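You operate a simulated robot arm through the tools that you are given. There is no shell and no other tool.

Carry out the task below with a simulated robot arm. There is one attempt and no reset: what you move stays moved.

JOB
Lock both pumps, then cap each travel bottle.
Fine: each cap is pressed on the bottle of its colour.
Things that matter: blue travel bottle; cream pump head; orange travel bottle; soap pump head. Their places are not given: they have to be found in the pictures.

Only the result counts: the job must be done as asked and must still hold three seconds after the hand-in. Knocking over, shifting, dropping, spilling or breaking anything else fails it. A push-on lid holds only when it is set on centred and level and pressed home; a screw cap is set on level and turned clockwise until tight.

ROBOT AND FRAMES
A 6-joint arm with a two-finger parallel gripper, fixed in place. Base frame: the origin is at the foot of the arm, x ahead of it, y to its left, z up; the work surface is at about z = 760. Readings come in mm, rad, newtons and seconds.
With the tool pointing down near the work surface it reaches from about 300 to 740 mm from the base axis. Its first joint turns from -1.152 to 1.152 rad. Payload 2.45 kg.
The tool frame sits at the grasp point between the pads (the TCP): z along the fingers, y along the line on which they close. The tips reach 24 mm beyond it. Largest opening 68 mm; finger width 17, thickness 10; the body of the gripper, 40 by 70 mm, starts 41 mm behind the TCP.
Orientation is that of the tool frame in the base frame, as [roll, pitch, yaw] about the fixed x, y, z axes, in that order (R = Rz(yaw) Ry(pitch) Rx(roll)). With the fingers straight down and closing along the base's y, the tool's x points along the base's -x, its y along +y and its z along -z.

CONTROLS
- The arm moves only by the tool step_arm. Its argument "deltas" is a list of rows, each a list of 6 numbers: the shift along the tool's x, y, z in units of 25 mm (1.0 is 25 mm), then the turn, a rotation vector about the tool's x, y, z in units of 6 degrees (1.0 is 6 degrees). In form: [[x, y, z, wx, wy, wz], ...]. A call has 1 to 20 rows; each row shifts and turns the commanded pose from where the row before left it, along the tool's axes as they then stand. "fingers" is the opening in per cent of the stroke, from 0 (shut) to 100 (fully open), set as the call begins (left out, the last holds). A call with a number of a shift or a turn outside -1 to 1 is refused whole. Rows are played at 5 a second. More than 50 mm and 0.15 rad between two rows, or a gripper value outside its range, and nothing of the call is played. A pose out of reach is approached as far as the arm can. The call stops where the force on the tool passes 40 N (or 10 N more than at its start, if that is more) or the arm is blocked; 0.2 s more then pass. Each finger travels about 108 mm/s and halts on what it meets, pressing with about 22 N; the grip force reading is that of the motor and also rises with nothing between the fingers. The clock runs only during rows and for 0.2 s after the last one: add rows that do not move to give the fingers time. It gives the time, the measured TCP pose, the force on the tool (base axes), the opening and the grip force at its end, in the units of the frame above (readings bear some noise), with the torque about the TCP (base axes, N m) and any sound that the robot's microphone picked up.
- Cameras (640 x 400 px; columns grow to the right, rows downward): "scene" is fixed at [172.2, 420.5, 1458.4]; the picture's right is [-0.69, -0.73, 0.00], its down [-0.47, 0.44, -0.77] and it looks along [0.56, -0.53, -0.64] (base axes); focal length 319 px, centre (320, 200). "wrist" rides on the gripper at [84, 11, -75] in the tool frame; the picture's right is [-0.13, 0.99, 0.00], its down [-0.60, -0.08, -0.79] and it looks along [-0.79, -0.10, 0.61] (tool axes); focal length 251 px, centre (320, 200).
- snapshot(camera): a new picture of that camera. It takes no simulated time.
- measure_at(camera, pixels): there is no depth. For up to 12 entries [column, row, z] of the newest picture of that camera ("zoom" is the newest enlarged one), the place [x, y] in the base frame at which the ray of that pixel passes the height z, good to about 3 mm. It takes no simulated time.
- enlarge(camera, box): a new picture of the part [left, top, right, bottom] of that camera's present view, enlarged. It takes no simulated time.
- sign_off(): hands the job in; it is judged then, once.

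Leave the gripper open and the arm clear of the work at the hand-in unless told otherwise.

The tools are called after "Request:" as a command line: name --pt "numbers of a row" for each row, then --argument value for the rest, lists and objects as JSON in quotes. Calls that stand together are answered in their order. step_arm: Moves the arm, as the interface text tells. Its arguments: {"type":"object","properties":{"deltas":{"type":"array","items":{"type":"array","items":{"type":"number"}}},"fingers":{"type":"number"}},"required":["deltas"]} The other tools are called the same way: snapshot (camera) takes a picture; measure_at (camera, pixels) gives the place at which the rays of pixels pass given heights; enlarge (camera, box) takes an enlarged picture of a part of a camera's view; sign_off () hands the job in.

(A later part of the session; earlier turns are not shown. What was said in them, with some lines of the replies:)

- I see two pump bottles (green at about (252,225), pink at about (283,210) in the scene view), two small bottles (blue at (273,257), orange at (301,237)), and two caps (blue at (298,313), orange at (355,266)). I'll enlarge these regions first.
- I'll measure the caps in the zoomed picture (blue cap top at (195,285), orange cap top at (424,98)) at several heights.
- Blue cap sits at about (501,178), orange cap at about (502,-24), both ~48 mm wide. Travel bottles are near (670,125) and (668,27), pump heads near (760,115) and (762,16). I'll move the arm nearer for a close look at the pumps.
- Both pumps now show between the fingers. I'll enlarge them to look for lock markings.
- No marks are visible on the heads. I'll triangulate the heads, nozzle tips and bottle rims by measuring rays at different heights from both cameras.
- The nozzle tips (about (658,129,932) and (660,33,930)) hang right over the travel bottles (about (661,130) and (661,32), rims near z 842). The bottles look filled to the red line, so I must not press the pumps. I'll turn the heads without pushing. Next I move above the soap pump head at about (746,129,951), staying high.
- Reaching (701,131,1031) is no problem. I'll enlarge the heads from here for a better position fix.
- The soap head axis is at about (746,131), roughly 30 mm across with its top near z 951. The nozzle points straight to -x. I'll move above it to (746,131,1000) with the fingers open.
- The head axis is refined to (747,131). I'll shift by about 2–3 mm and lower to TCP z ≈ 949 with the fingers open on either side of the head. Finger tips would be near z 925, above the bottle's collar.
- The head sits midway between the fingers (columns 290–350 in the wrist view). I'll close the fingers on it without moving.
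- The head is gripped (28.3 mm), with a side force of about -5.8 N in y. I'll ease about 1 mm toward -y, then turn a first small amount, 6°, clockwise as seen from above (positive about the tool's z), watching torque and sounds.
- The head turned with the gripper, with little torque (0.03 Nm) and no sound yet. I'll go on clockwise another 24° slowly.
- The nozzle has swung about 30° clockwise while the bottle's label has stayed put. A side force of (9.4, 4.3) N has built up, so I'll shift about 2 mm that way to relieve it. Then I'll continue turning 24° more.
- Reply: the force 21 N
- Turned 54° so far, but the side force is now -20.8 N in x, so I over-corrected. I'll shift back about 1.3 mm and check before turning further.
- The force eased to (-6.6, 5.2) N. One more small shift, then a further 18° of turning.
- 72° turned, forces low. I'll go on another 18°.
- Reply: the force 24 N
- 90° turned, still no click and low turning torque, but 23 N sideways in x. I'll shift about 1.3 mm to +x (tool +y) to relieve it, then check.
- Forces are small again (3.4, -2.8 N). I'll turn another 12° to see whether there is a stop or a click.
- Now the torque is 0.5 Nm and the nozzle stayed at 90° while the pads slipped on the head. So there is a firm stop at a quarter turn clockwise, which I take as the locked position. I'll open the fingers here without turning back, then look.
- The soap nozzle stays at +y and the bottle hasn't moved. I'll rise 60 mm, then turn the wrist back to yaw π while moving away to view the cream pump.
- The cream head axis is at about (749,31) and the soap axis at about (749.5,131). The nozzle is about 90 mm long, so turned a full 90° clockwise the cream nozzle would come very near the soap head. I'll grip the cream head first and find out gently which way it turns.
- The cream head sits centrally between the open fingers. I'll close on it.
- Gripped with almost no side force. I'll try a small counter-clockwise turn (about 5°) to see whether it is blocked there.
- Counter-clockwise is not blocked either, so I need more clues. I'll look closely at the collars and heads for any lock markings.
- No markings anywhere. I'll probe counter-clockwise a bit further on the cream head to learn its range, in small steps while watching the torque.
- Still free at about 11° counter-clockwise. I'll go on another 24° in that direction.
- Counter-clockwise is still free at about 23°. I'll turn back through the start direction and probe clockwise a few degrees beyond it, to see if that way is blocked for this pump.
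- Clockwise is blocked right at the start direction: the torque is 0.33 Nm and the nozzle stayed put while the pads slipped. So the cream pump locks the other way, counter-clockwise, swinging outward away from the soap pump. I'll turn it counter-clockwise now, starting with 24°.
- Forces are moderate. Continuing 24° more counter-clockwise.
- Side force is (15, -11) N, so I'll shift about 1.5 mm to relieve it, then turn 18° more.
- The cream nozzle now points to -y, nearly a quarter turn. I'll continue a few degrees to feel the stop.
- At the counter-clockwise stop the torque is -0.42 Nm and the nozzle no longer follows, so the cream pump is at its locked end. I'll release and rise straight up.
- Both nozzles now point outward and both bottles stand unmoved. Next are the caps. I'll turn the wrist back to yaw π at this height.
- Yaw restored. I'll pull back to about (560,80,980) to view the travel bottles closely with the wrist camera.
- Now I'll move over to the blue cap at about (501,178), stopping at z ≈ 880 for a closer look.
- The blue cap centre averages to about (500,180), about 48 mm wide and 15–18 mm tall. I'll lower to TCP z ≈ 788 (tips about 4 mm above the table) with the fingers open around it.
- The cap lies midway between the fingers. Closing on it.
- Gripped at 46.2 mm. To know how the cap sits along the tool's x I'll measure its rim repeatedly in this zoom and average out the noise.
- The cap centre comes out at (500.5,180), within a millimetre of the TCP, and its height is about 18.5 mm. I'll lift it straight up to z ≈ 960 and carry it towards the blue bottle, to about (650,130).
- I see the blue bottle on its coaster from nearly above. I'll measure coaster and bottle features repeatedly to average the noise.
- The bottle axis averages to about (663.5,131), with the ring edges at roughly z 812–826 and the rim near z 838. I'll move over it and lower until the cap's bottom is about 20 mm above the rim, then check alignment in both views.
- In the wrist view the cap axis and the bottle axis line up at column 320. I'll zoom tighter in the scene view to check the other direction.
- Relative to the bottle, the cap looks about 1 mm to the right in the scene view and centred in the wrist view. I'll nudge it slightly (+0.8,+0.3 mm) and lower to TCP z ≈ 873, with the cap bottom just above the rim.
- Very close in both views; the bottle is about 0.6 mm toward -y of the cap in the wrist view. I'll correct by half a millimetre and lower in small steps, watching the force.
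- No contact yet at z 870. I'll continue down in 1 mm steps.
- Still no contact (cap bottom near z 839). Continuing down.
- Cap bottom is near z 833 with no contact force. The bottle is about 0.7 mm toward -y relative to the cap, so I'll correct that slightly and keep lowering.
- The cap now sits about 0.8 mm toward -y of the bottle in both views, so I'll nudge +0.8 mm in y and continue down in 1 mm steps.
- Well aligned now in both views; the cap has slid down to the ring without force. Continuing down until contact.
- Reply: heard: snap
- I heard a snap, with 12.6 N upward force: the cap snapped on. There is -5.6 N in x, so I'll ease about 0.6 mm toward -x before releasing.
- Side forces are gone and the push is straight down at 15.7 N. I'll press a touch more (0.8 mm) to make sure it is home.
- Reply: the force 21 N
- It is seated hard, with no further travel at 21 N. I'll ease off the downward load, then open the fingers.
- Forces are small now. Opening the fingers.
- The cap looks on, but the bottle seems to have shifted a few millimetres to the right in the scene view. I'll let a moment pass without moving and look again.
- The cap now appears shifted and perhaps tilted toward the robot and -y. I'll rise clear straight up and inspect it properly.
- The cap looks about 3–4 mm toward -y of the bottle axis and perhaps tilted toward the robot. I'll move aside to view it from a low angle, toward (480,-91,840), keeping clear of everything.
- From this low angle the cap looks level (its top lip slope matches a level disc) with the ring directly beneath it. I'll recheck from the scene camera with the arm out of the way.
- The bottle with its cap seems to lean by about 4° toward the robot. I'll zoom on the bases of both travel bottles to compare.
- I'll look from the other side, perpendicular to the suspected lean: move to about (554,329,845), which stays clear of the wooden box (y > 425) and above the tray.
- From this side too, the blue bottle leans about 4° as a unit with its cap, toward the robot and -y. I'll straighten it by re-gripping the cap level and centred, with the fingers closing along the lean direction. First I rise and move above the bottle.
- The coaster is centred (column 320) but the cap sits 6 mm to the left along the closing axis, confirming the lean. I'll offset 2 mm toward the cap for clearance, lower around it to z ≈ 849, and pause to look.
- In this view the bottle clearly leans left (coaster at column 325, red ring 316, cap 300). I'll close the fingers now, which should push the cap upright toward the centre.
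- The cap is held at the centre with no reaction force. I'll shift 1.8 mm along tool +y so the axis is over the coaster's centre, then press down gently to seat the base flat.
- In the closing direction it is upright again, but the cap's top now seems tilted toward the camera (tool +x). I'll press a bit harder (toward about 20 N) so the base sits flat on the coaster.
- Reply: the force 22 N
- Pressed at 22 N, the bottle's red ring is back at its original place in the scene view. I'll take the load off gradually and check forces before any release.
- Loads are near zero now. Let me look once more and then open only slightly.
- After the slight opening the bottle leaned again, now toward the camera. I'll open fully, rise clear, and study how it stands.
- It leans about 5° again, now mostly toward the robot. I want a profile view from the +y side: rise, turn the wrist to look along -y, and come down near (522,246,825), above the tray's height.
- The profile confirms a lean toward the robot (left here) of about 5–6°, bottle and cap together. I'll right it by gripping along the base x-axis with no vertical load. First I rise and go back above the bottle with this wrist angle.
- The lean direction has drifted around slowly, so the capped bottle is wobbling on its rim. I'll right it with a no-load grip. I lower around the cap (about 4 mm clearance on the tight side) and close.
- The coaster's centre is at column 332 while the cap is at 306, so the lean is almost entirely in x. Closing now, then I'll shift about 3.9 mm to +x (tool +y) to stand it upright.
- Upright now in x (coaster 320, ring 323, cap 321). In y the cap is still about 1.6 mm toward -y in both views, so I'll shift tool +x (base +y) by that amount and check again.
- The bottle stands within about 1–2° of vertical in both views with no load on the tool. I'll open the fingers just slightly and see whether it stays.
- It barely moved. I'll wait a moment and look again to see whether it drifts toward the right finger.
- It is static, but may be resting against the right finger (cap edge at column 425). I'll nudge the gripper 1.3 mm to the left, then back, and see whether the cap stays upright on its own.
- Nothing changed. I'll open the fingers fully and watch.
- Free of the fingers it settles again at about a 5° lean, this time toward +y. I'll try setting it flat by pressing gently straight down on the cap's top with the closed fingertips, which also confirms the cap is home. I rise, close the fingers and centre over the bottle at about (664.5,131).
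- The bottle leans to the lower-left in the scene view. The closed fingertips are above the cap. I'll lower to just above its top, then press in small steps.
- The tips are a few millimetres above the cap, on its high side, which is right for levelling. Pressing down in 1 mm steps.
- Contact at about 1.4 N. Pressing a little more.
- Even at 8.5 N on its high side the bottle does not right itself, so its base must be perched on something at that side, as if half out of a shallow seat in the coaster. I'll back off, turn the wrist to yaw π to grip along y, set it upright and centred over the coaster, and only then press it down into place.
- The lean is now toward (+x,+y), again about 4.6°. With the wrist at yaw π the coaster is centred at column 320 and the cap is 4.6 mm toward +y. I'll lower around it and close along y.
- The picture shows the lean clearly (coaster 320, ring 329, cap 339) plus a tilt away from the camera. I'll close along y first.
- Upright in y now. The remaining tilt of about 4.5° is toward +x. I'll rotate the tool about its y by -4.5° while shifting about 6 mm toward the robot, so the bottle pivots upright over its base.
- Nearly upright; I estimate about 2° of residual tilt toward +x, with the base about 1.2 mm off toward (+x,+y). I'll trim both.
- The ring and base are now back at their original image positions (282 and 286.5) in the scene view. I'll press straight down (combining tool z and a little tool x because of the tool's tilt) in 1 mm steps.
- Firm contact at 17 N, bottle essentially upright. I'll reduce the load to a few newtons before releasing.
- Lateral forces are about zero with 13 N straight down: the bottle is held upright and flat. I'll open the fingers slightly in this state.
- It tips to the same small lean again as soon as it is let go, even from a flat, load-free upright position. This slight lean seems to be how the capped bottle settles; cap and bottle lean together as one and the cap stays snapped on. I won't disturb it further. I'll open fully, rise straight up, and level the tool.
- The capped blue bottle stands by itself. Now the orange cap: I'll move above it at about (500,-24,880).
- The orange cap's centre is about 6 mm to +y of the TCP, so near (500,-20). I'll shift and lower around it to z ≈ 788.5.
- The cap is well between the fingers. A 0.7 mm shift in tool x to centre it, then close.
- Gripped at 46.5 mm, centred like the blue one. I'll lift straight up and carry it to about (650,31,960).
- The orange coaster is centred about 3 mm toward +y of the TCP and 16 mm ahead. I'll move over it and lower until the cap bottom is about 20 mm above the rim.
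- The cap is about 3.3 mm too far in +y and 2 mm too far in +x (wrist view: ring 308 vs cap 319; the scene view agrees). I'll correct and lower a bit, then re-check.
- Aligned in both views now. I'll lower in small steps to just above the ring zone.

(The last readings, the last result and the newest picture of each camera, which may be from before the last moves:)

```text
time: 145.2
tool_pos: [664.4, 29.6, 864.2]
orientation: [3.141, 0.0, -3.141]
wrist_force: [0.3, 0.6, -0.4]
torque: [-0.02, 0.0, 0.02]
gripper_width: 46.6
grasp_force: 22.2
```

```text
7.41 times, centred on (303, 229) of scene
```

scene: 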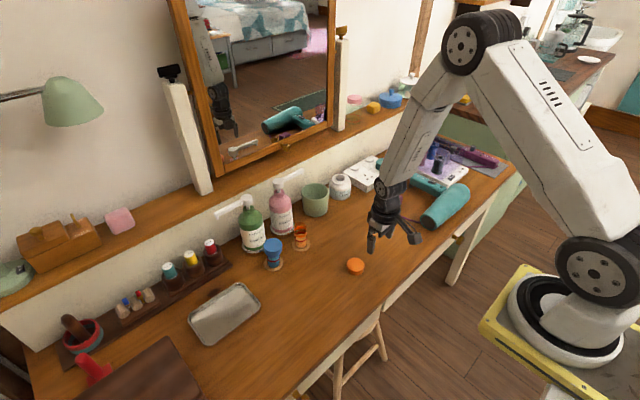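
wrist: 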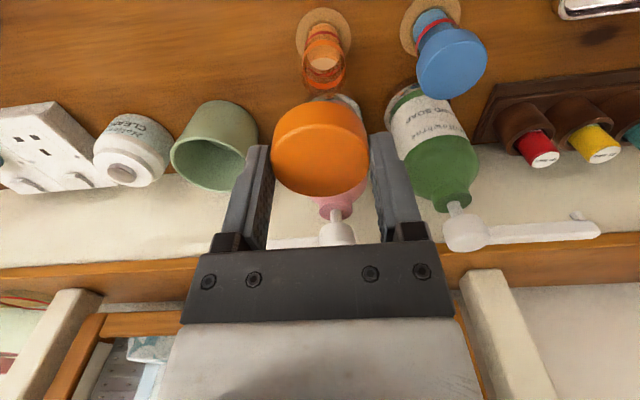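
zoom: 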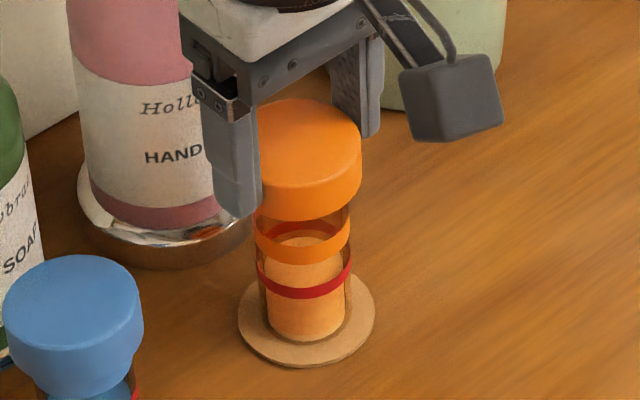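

y is aligned; in the scene view the cap is about 1 mm left, so I'll shift 0.7 mm toward -x and lower 8 mm more.

Request:
step_arm --pt "0.03 0 0.08 0 0 0" --pt "0 0 0.08 0 0 0" --pt "0 0 0.08 0 0 0" --pt "0 0 0.08 0 0 0" --pt "0 0 0 0 0 0"

Request:
enlarge --camera "wrist" --box '[250, 30, 390, 210]'

Request:
enlarge --camera "scene" --box '[283, 202, 323, 256]'

```text
time: 146.4
tool_pos: [664.6, 29.6, 858.2]
orientation: [3.141, 0.001, -3.14]
wrist_force: [0.2, -0.1, 0.0]
torque: [-0.01, -0.01, 0.0]
gripper_width: 46.1
grasp_force: 21.9
```

```text
2.22 times, centred on (320, 120) of wrist
```

zoom: 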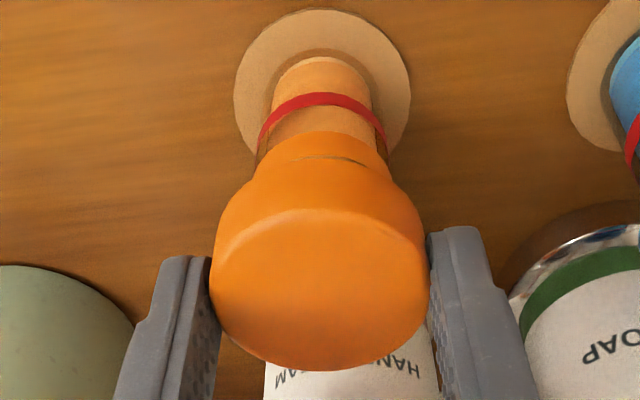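

```text
7.41 times, centred on (303, 229) of scene
```

zoom: 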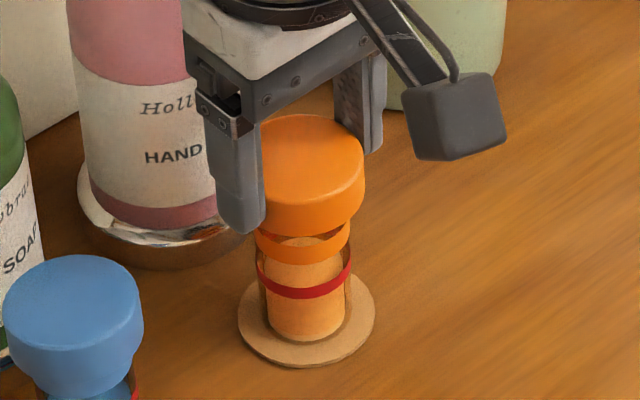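

Good alignment. A 0.4 mm trim in y, then down in 1–2 mm steps, reading the force.

Request:
step_arm --pt "0 0.016 0.06 0 0 0" --pt "0 0 0.06 0 0 0" --pt "0 0 0.06 0 0 0" --pt "0 0 0 0 0 0"

Request:
enlarge --camera "wrist" --box '[250, 20, 390, 210]'

Request:
enlarge --camera "scene" --box '[283, 202, 323, 256]'

```text
time: 147.4
tool_pos: [664.2, 30.7, 852.7]
orientation: [-3.141, 0.002, -3.139]
wrist_force: [-0.5, 0.9, -0.8]
torque: [-0.01, -0.02, 0.03]
gripper_width: 46.1
grasp_force: 22.1
```

```text
2.11 times, centred on (320, 115) of wrist
```

zoom: 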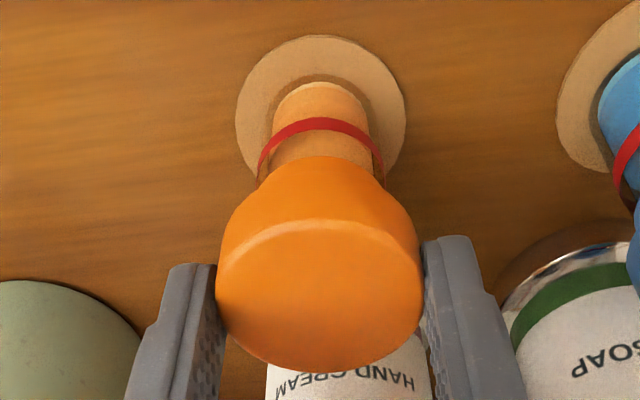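

```text
7.41 times, centred on (303, 229) of scene
```

zoom: 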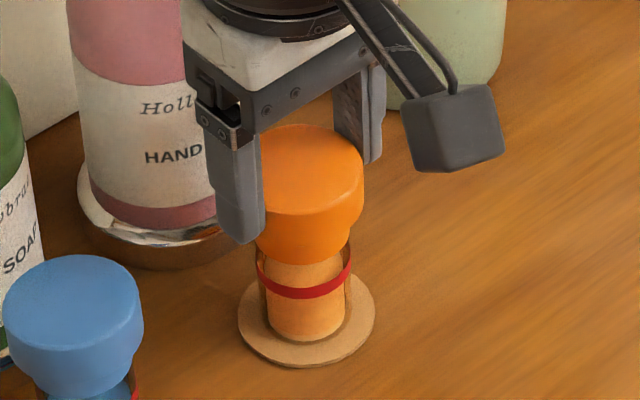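

Well aligned. Now 1 mm steps until contact.

Request:
step_arm --pt "0 0 0.04 0 0 0" --pt "0 0 0.04 0 0 0" --pt "0 0 0 0 0 0"

Request:
step_arm --pt "0 0 0.03 0 0 0" --pt "0 0 0 0 0 0"

```text
time: 148.2
tool_pos: [663.6, 29.4, 849.1]
orientation: [-3.141, 0.001, -3.14]
wrist_force: [0.5, -0.3, -0.7]
torque: [0.01, 0.02, 0.03]
gripper_width: 46.4
grasp_force: 22.0
```

```text
time: 148.8
tool_pos: [664.7, 30.8, 850.1]
orientation: [-3.141, 0.002, -3.14]
wrist_force: [-0.2, 1.0, 2.5]
torque: [-0.02, -0.01, -0.01]
gripper_width: 46.2
grasp_force: 22.3
heard: snap
```

Snap heard with only 2.5 N and no side force. I'll look, then press just a little more to confirm it is firmly home.

Request:
enlarge --camera "scene" --box '[283, 202, 323, 256]'

Request:
step_arm --pt "0 0 0.03 0 0 0" --pt "0 0 0 0 0 0"

Request:
enlarge --camera "wrist" --box '[250, 20, 390, 210]'

```text
7.41 times, centred on (303, 229) of scene
```

zoom: 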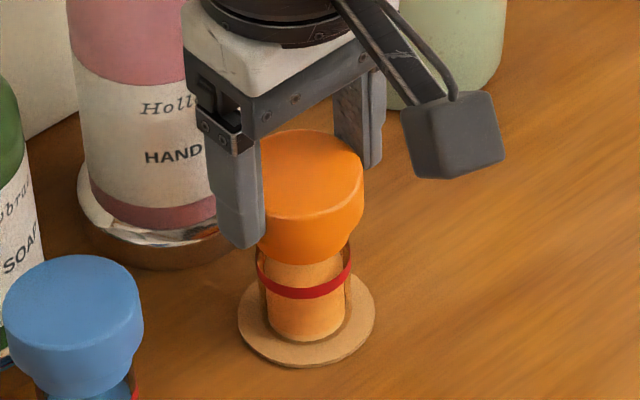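

```text
time: 149.4
tool_pos: [664.3, 31.6, 848.4]
orientation: [3.142, 0.001, 3.141]
wrist_force: [-1.9, 0.9, 9.7]
torque: [0.02, 0.14, 0.02]
gripper_width: 46.5
grasp_force: 22.5
```

```text
2.11 times, centred on (320, 115) of wrist
```

zoom: 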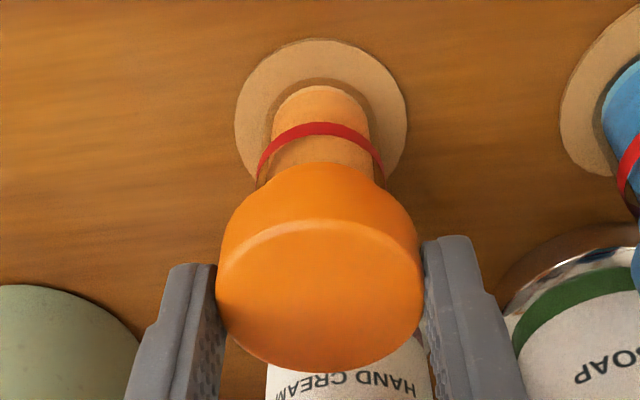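

Firm at 9.7 N and upright. I'll back off to near zero load, check, then release gently.

Request:
step_arm --pt "0 0 -0.026 0 0 0" --pt "0 0 0 0 0 0"

Request:
enlarge --camera "wrist" --box '[250, 20, 390, 210]'

```text
time: 150.0
tool_pos: [665.1, 29.8, 849.8]
orientation: [-3.141, 0.002, -3.14]
wrist_force: [1.5, 0.2, 7.9]
torque: [-0.02, -0.06, 0.0]
gripper_width: 46.1
grasp_force: 22.1
```

```text
2.11 times, centred on (320, 115) of wrist
```

zoom: 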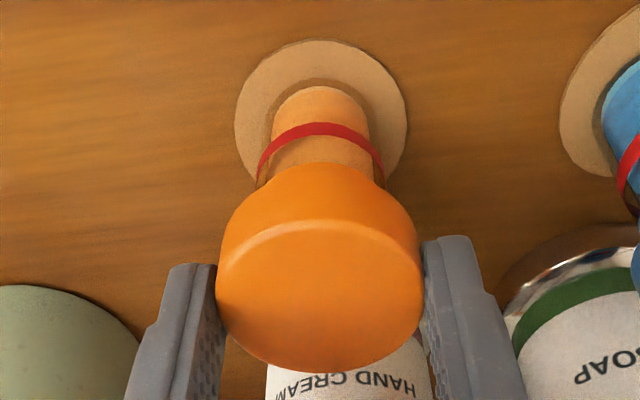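

Everything is still aligned (coaster, ring and cap at column 320–321) with 8 N down and little side force. Opening slightly.

Request:
step_arm --pt "0 0 0 0 0 0" --pt "0 0 0 0 0 0" --fingers 78

Request:
enlarge --camera "wrist" --box '[250, 20, 390, 210]'

Request:
enlarge --camera "scene" --box '[283, 202, 323, 256]'

```text
time: 150.6
tool_pos: [663.4, 29.8, 849.4]
orientation: [-3.141, 0.0, -3.14]
wrist_force: [-1.3, 1.0, -1.0]
torque: [-0.03, -0.01, 0.02]
gripper_width: 52.9
grasp_force: 0.0
```

```text
2.11 times, centred on (320, 115) of wrist
```

zoom: 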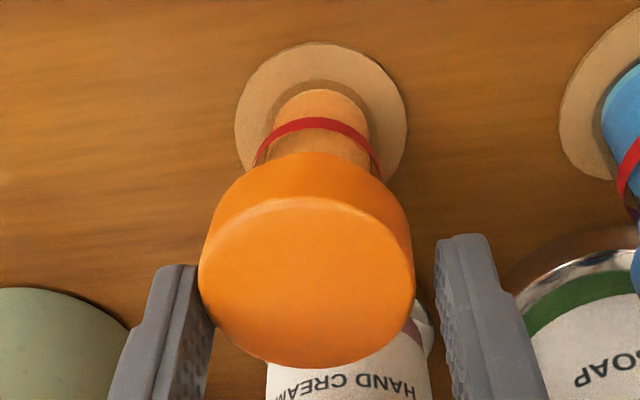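

```text
7.41 times, centred on (303, 229) of scene
```

zoom: 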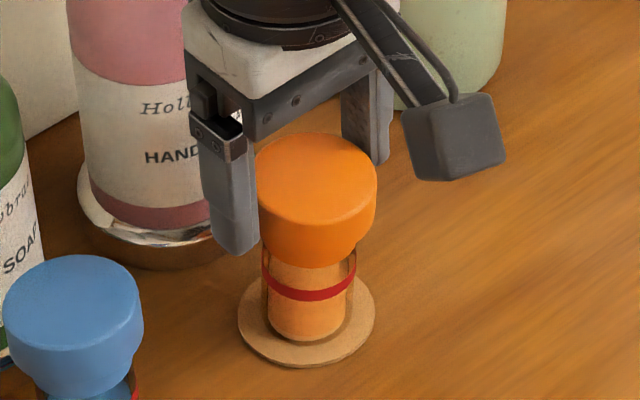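

The orange bottle settles into the same slight lean once free, so that is simply how these small bottles stand when capped. I'll open fully and rise straight up.

Request:
step_arm --pt "0 0 0 0 0 0" --pt "0 0 0 0 0 0" --pt "0 0 0 0 0 0" --fingers 100

Request:
enlarge --camera "wrist" --box '[220, 20, 420, 220]'

```text
time: 151.4
tool_pos: [664.5, 29.6, 848.5]
orientation: [-3.14, 0.003, -3.141]
wrist_force: [-0.6, 0.2, -0.2]
torque: [-0.01, 0.0, -0.03]
gripper_width: 68.3
grasp_force: 0.1
```

```text
2.00 times, centred on (320, 120) of wrist
```

zoom: 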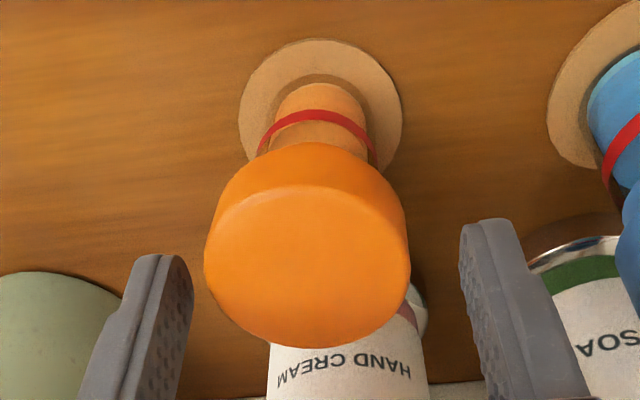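

Both fingers are clear of the cap. Rising 80 mm straight up, then backing away toward the robot.

Request:
step_arm --pt "0 0 -0.5 0 0 0" --pt "0 0 -0.8 0 0 0" --pt "0 0 -0.9 0 0 0" --pt "0 0 -1 0 0 0" --pt "0.8 0 -0.5 0 0 0" --pt "0.8 0 -0.5 0 0 0" --pt "0.8 0 -0.5 0 0 0" --pt "0.8 0 -0.5 0 0 0" --pt "0.8 0 0 0 0 0" --pt "0.8 0 0 0 0 0" --pt "0 0 0 0 0 0"

Request:
snapshot --camera "scene"

Request:
enlarge --camera "scene" --box '[245, 205, 325, 285]'

Request:
snapshot --camera "wrist"

```text
time: 153.8
tool_pos: [542.0, 30.4, 979.7]
orientation: [-3.14, 0.001, -3.14]
wrist_force: [0.3, 0.0, -1.5]
torque: [-0.01, 0.0, 0.01]
gripper_width: 68.0
grasp_force: 0.1
```

```text
taken
```

scene: 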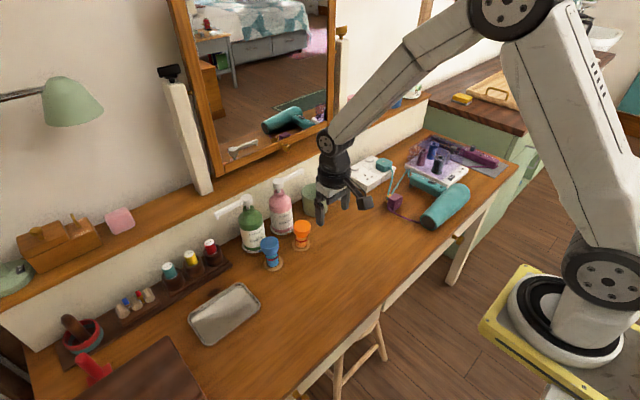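

```text
5.00 times, centred on (285, 245) of scene
```

zoom: 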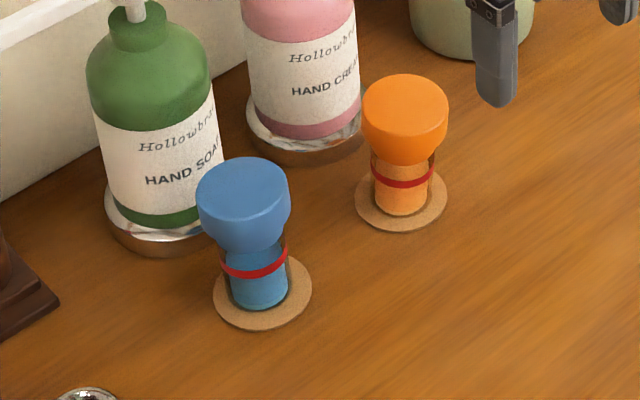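

```text
taken
```

wrist: 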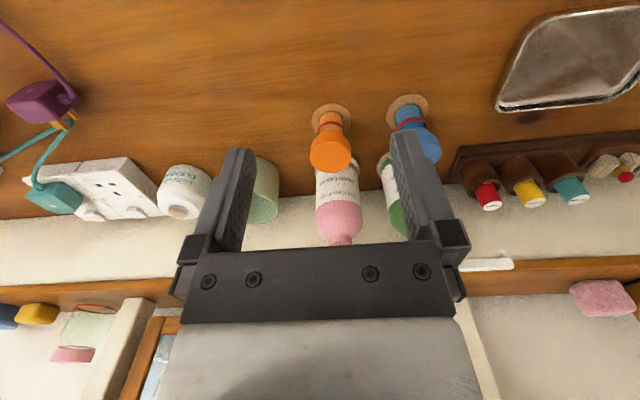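

Both caps are on their matching bottles. Let me verify the pump nozzles are still at their locked ends.

Request:
enlarge --camera "scene" --box '[200, 165, 330, 260]'

Request:
enlarge --camera "wrist" --box '[290, 90, 450, 220]'

```text
4.21 times, centred on (265, 212) of scene
```

zoom: 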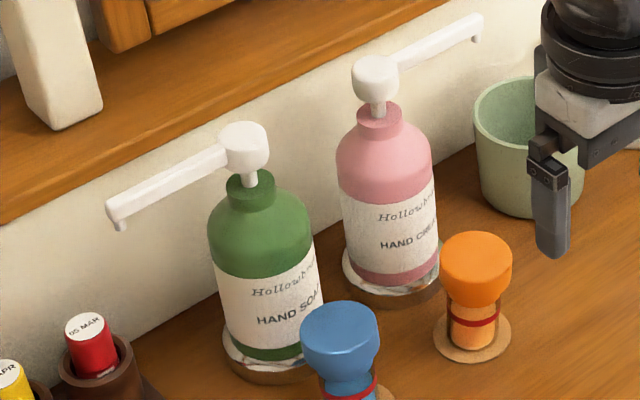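

```text
3.08 times, centred on (370, 155) of wrist
```

zoom: 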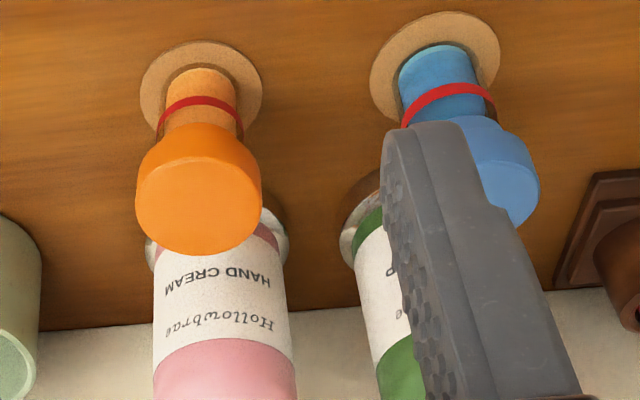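

Both nozzles remain at their stops (soap toward +y, cream toward -y) and both caps are on. I'll move the arm up and away with the gripper open, let a few seconds pass, and check everything once more.

Request:
step_arm --pt "0.4 0.3 -0.8 0 0 0" --pt "0.4 0.3 -0.8 0 0 0" --pt "0.4 0.3 -0.8 0 0 0" --pt "0.4 0.3 -0.8 0 0 0" --pt "0.4 0.3 -0.8 0 0 0" --pt "0.4 0.3 -0.8 0 0 0" --pt "0 0 0 0 0 0" --pt "0 0 0 0 0 0" --pt "0 0 0 0 0 0" --pt "0 0 0 0 0 0" --pt "0 0 0 0 0 0" --pt "0 0 0 0 0 0" --pt "0 0 0 0 0 0" --pt "0 0 0 0 0 0" --pt "0 0 0 0 0 0" --pt "0 0 0 0 0 0" --pt "0 0 0 0 0 0" --pt "0 0 0 0 0 0" --pt "0 0 0 0 0 0" --pt "0 0 0 0 0 0" --fingers 100

Request:
enlarge --camera "scene" --box '[200, 165, 330, 285]'

Request:
snapshot --camera "wrist"

```text
time: 158.0
tool_pos: [481.9, 75.6, 1098.3]
orientation: [-3.14, 0.002, -3.141]
wrist_force: [0.2, -1.0, 0.8]
torque: [0.01, -0.04, 0.01]
gripper_width: 67.8
grasp_force: 0.1
```

```text
3.33 times, centred on (265, 225) of scene
```

zoom: 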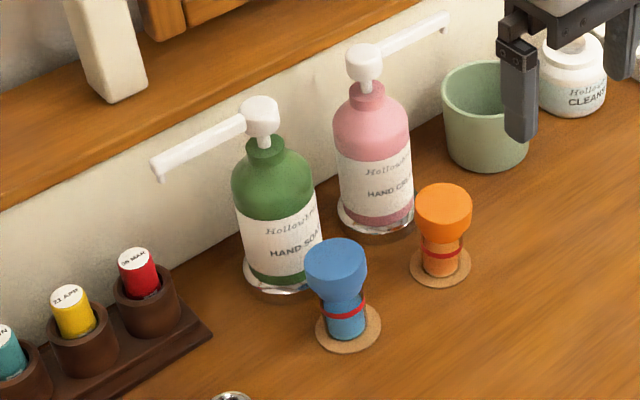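

```text
taken
```

wrist: 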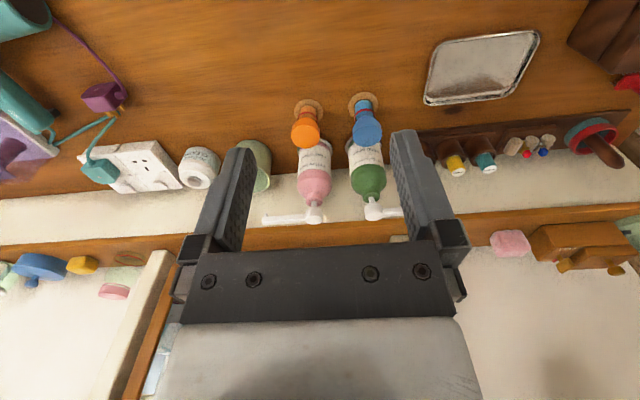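

Both pumps are turned to their stops, and both caps stayed on their bottles for several seconds. The gripper is open and the arm is clear. Handing in.

Request:
sign_off

```text
The job is handed in.
```

I locked both pumps and pressed each cap onto the bottle of its colour, then handed the job in. I don't have the judging result. Two things below are less than certain.

- **Pumps:** The soap pump head turned clockwise a quarter turn until it hit a firm stop. The cream pump head was blocked clockwise, so I turned it counter-clockwise to its stop. Neither head has any lock marking and there was no click. I am treating the stops as the locked positions and did not test by pressing, to avoid dispensing anything.
- **Caps:** Each cap gave an audible snap when pressed on and was then firm against further pressing (about 22 N on blue, 10 N on orange).
- **Lean:** Once let go, both capped bottles settled at a slight lean of about 5°. On the blue one, bottle and cap lean together as one. I tried several times to stand it upright, but it tipped back each time I let go. Both were still standing with caps on several seconds after I moved away.

I saw no spill, and in the last pictures nothing else looked moved. The gripper is open and the arm is clear of the work.
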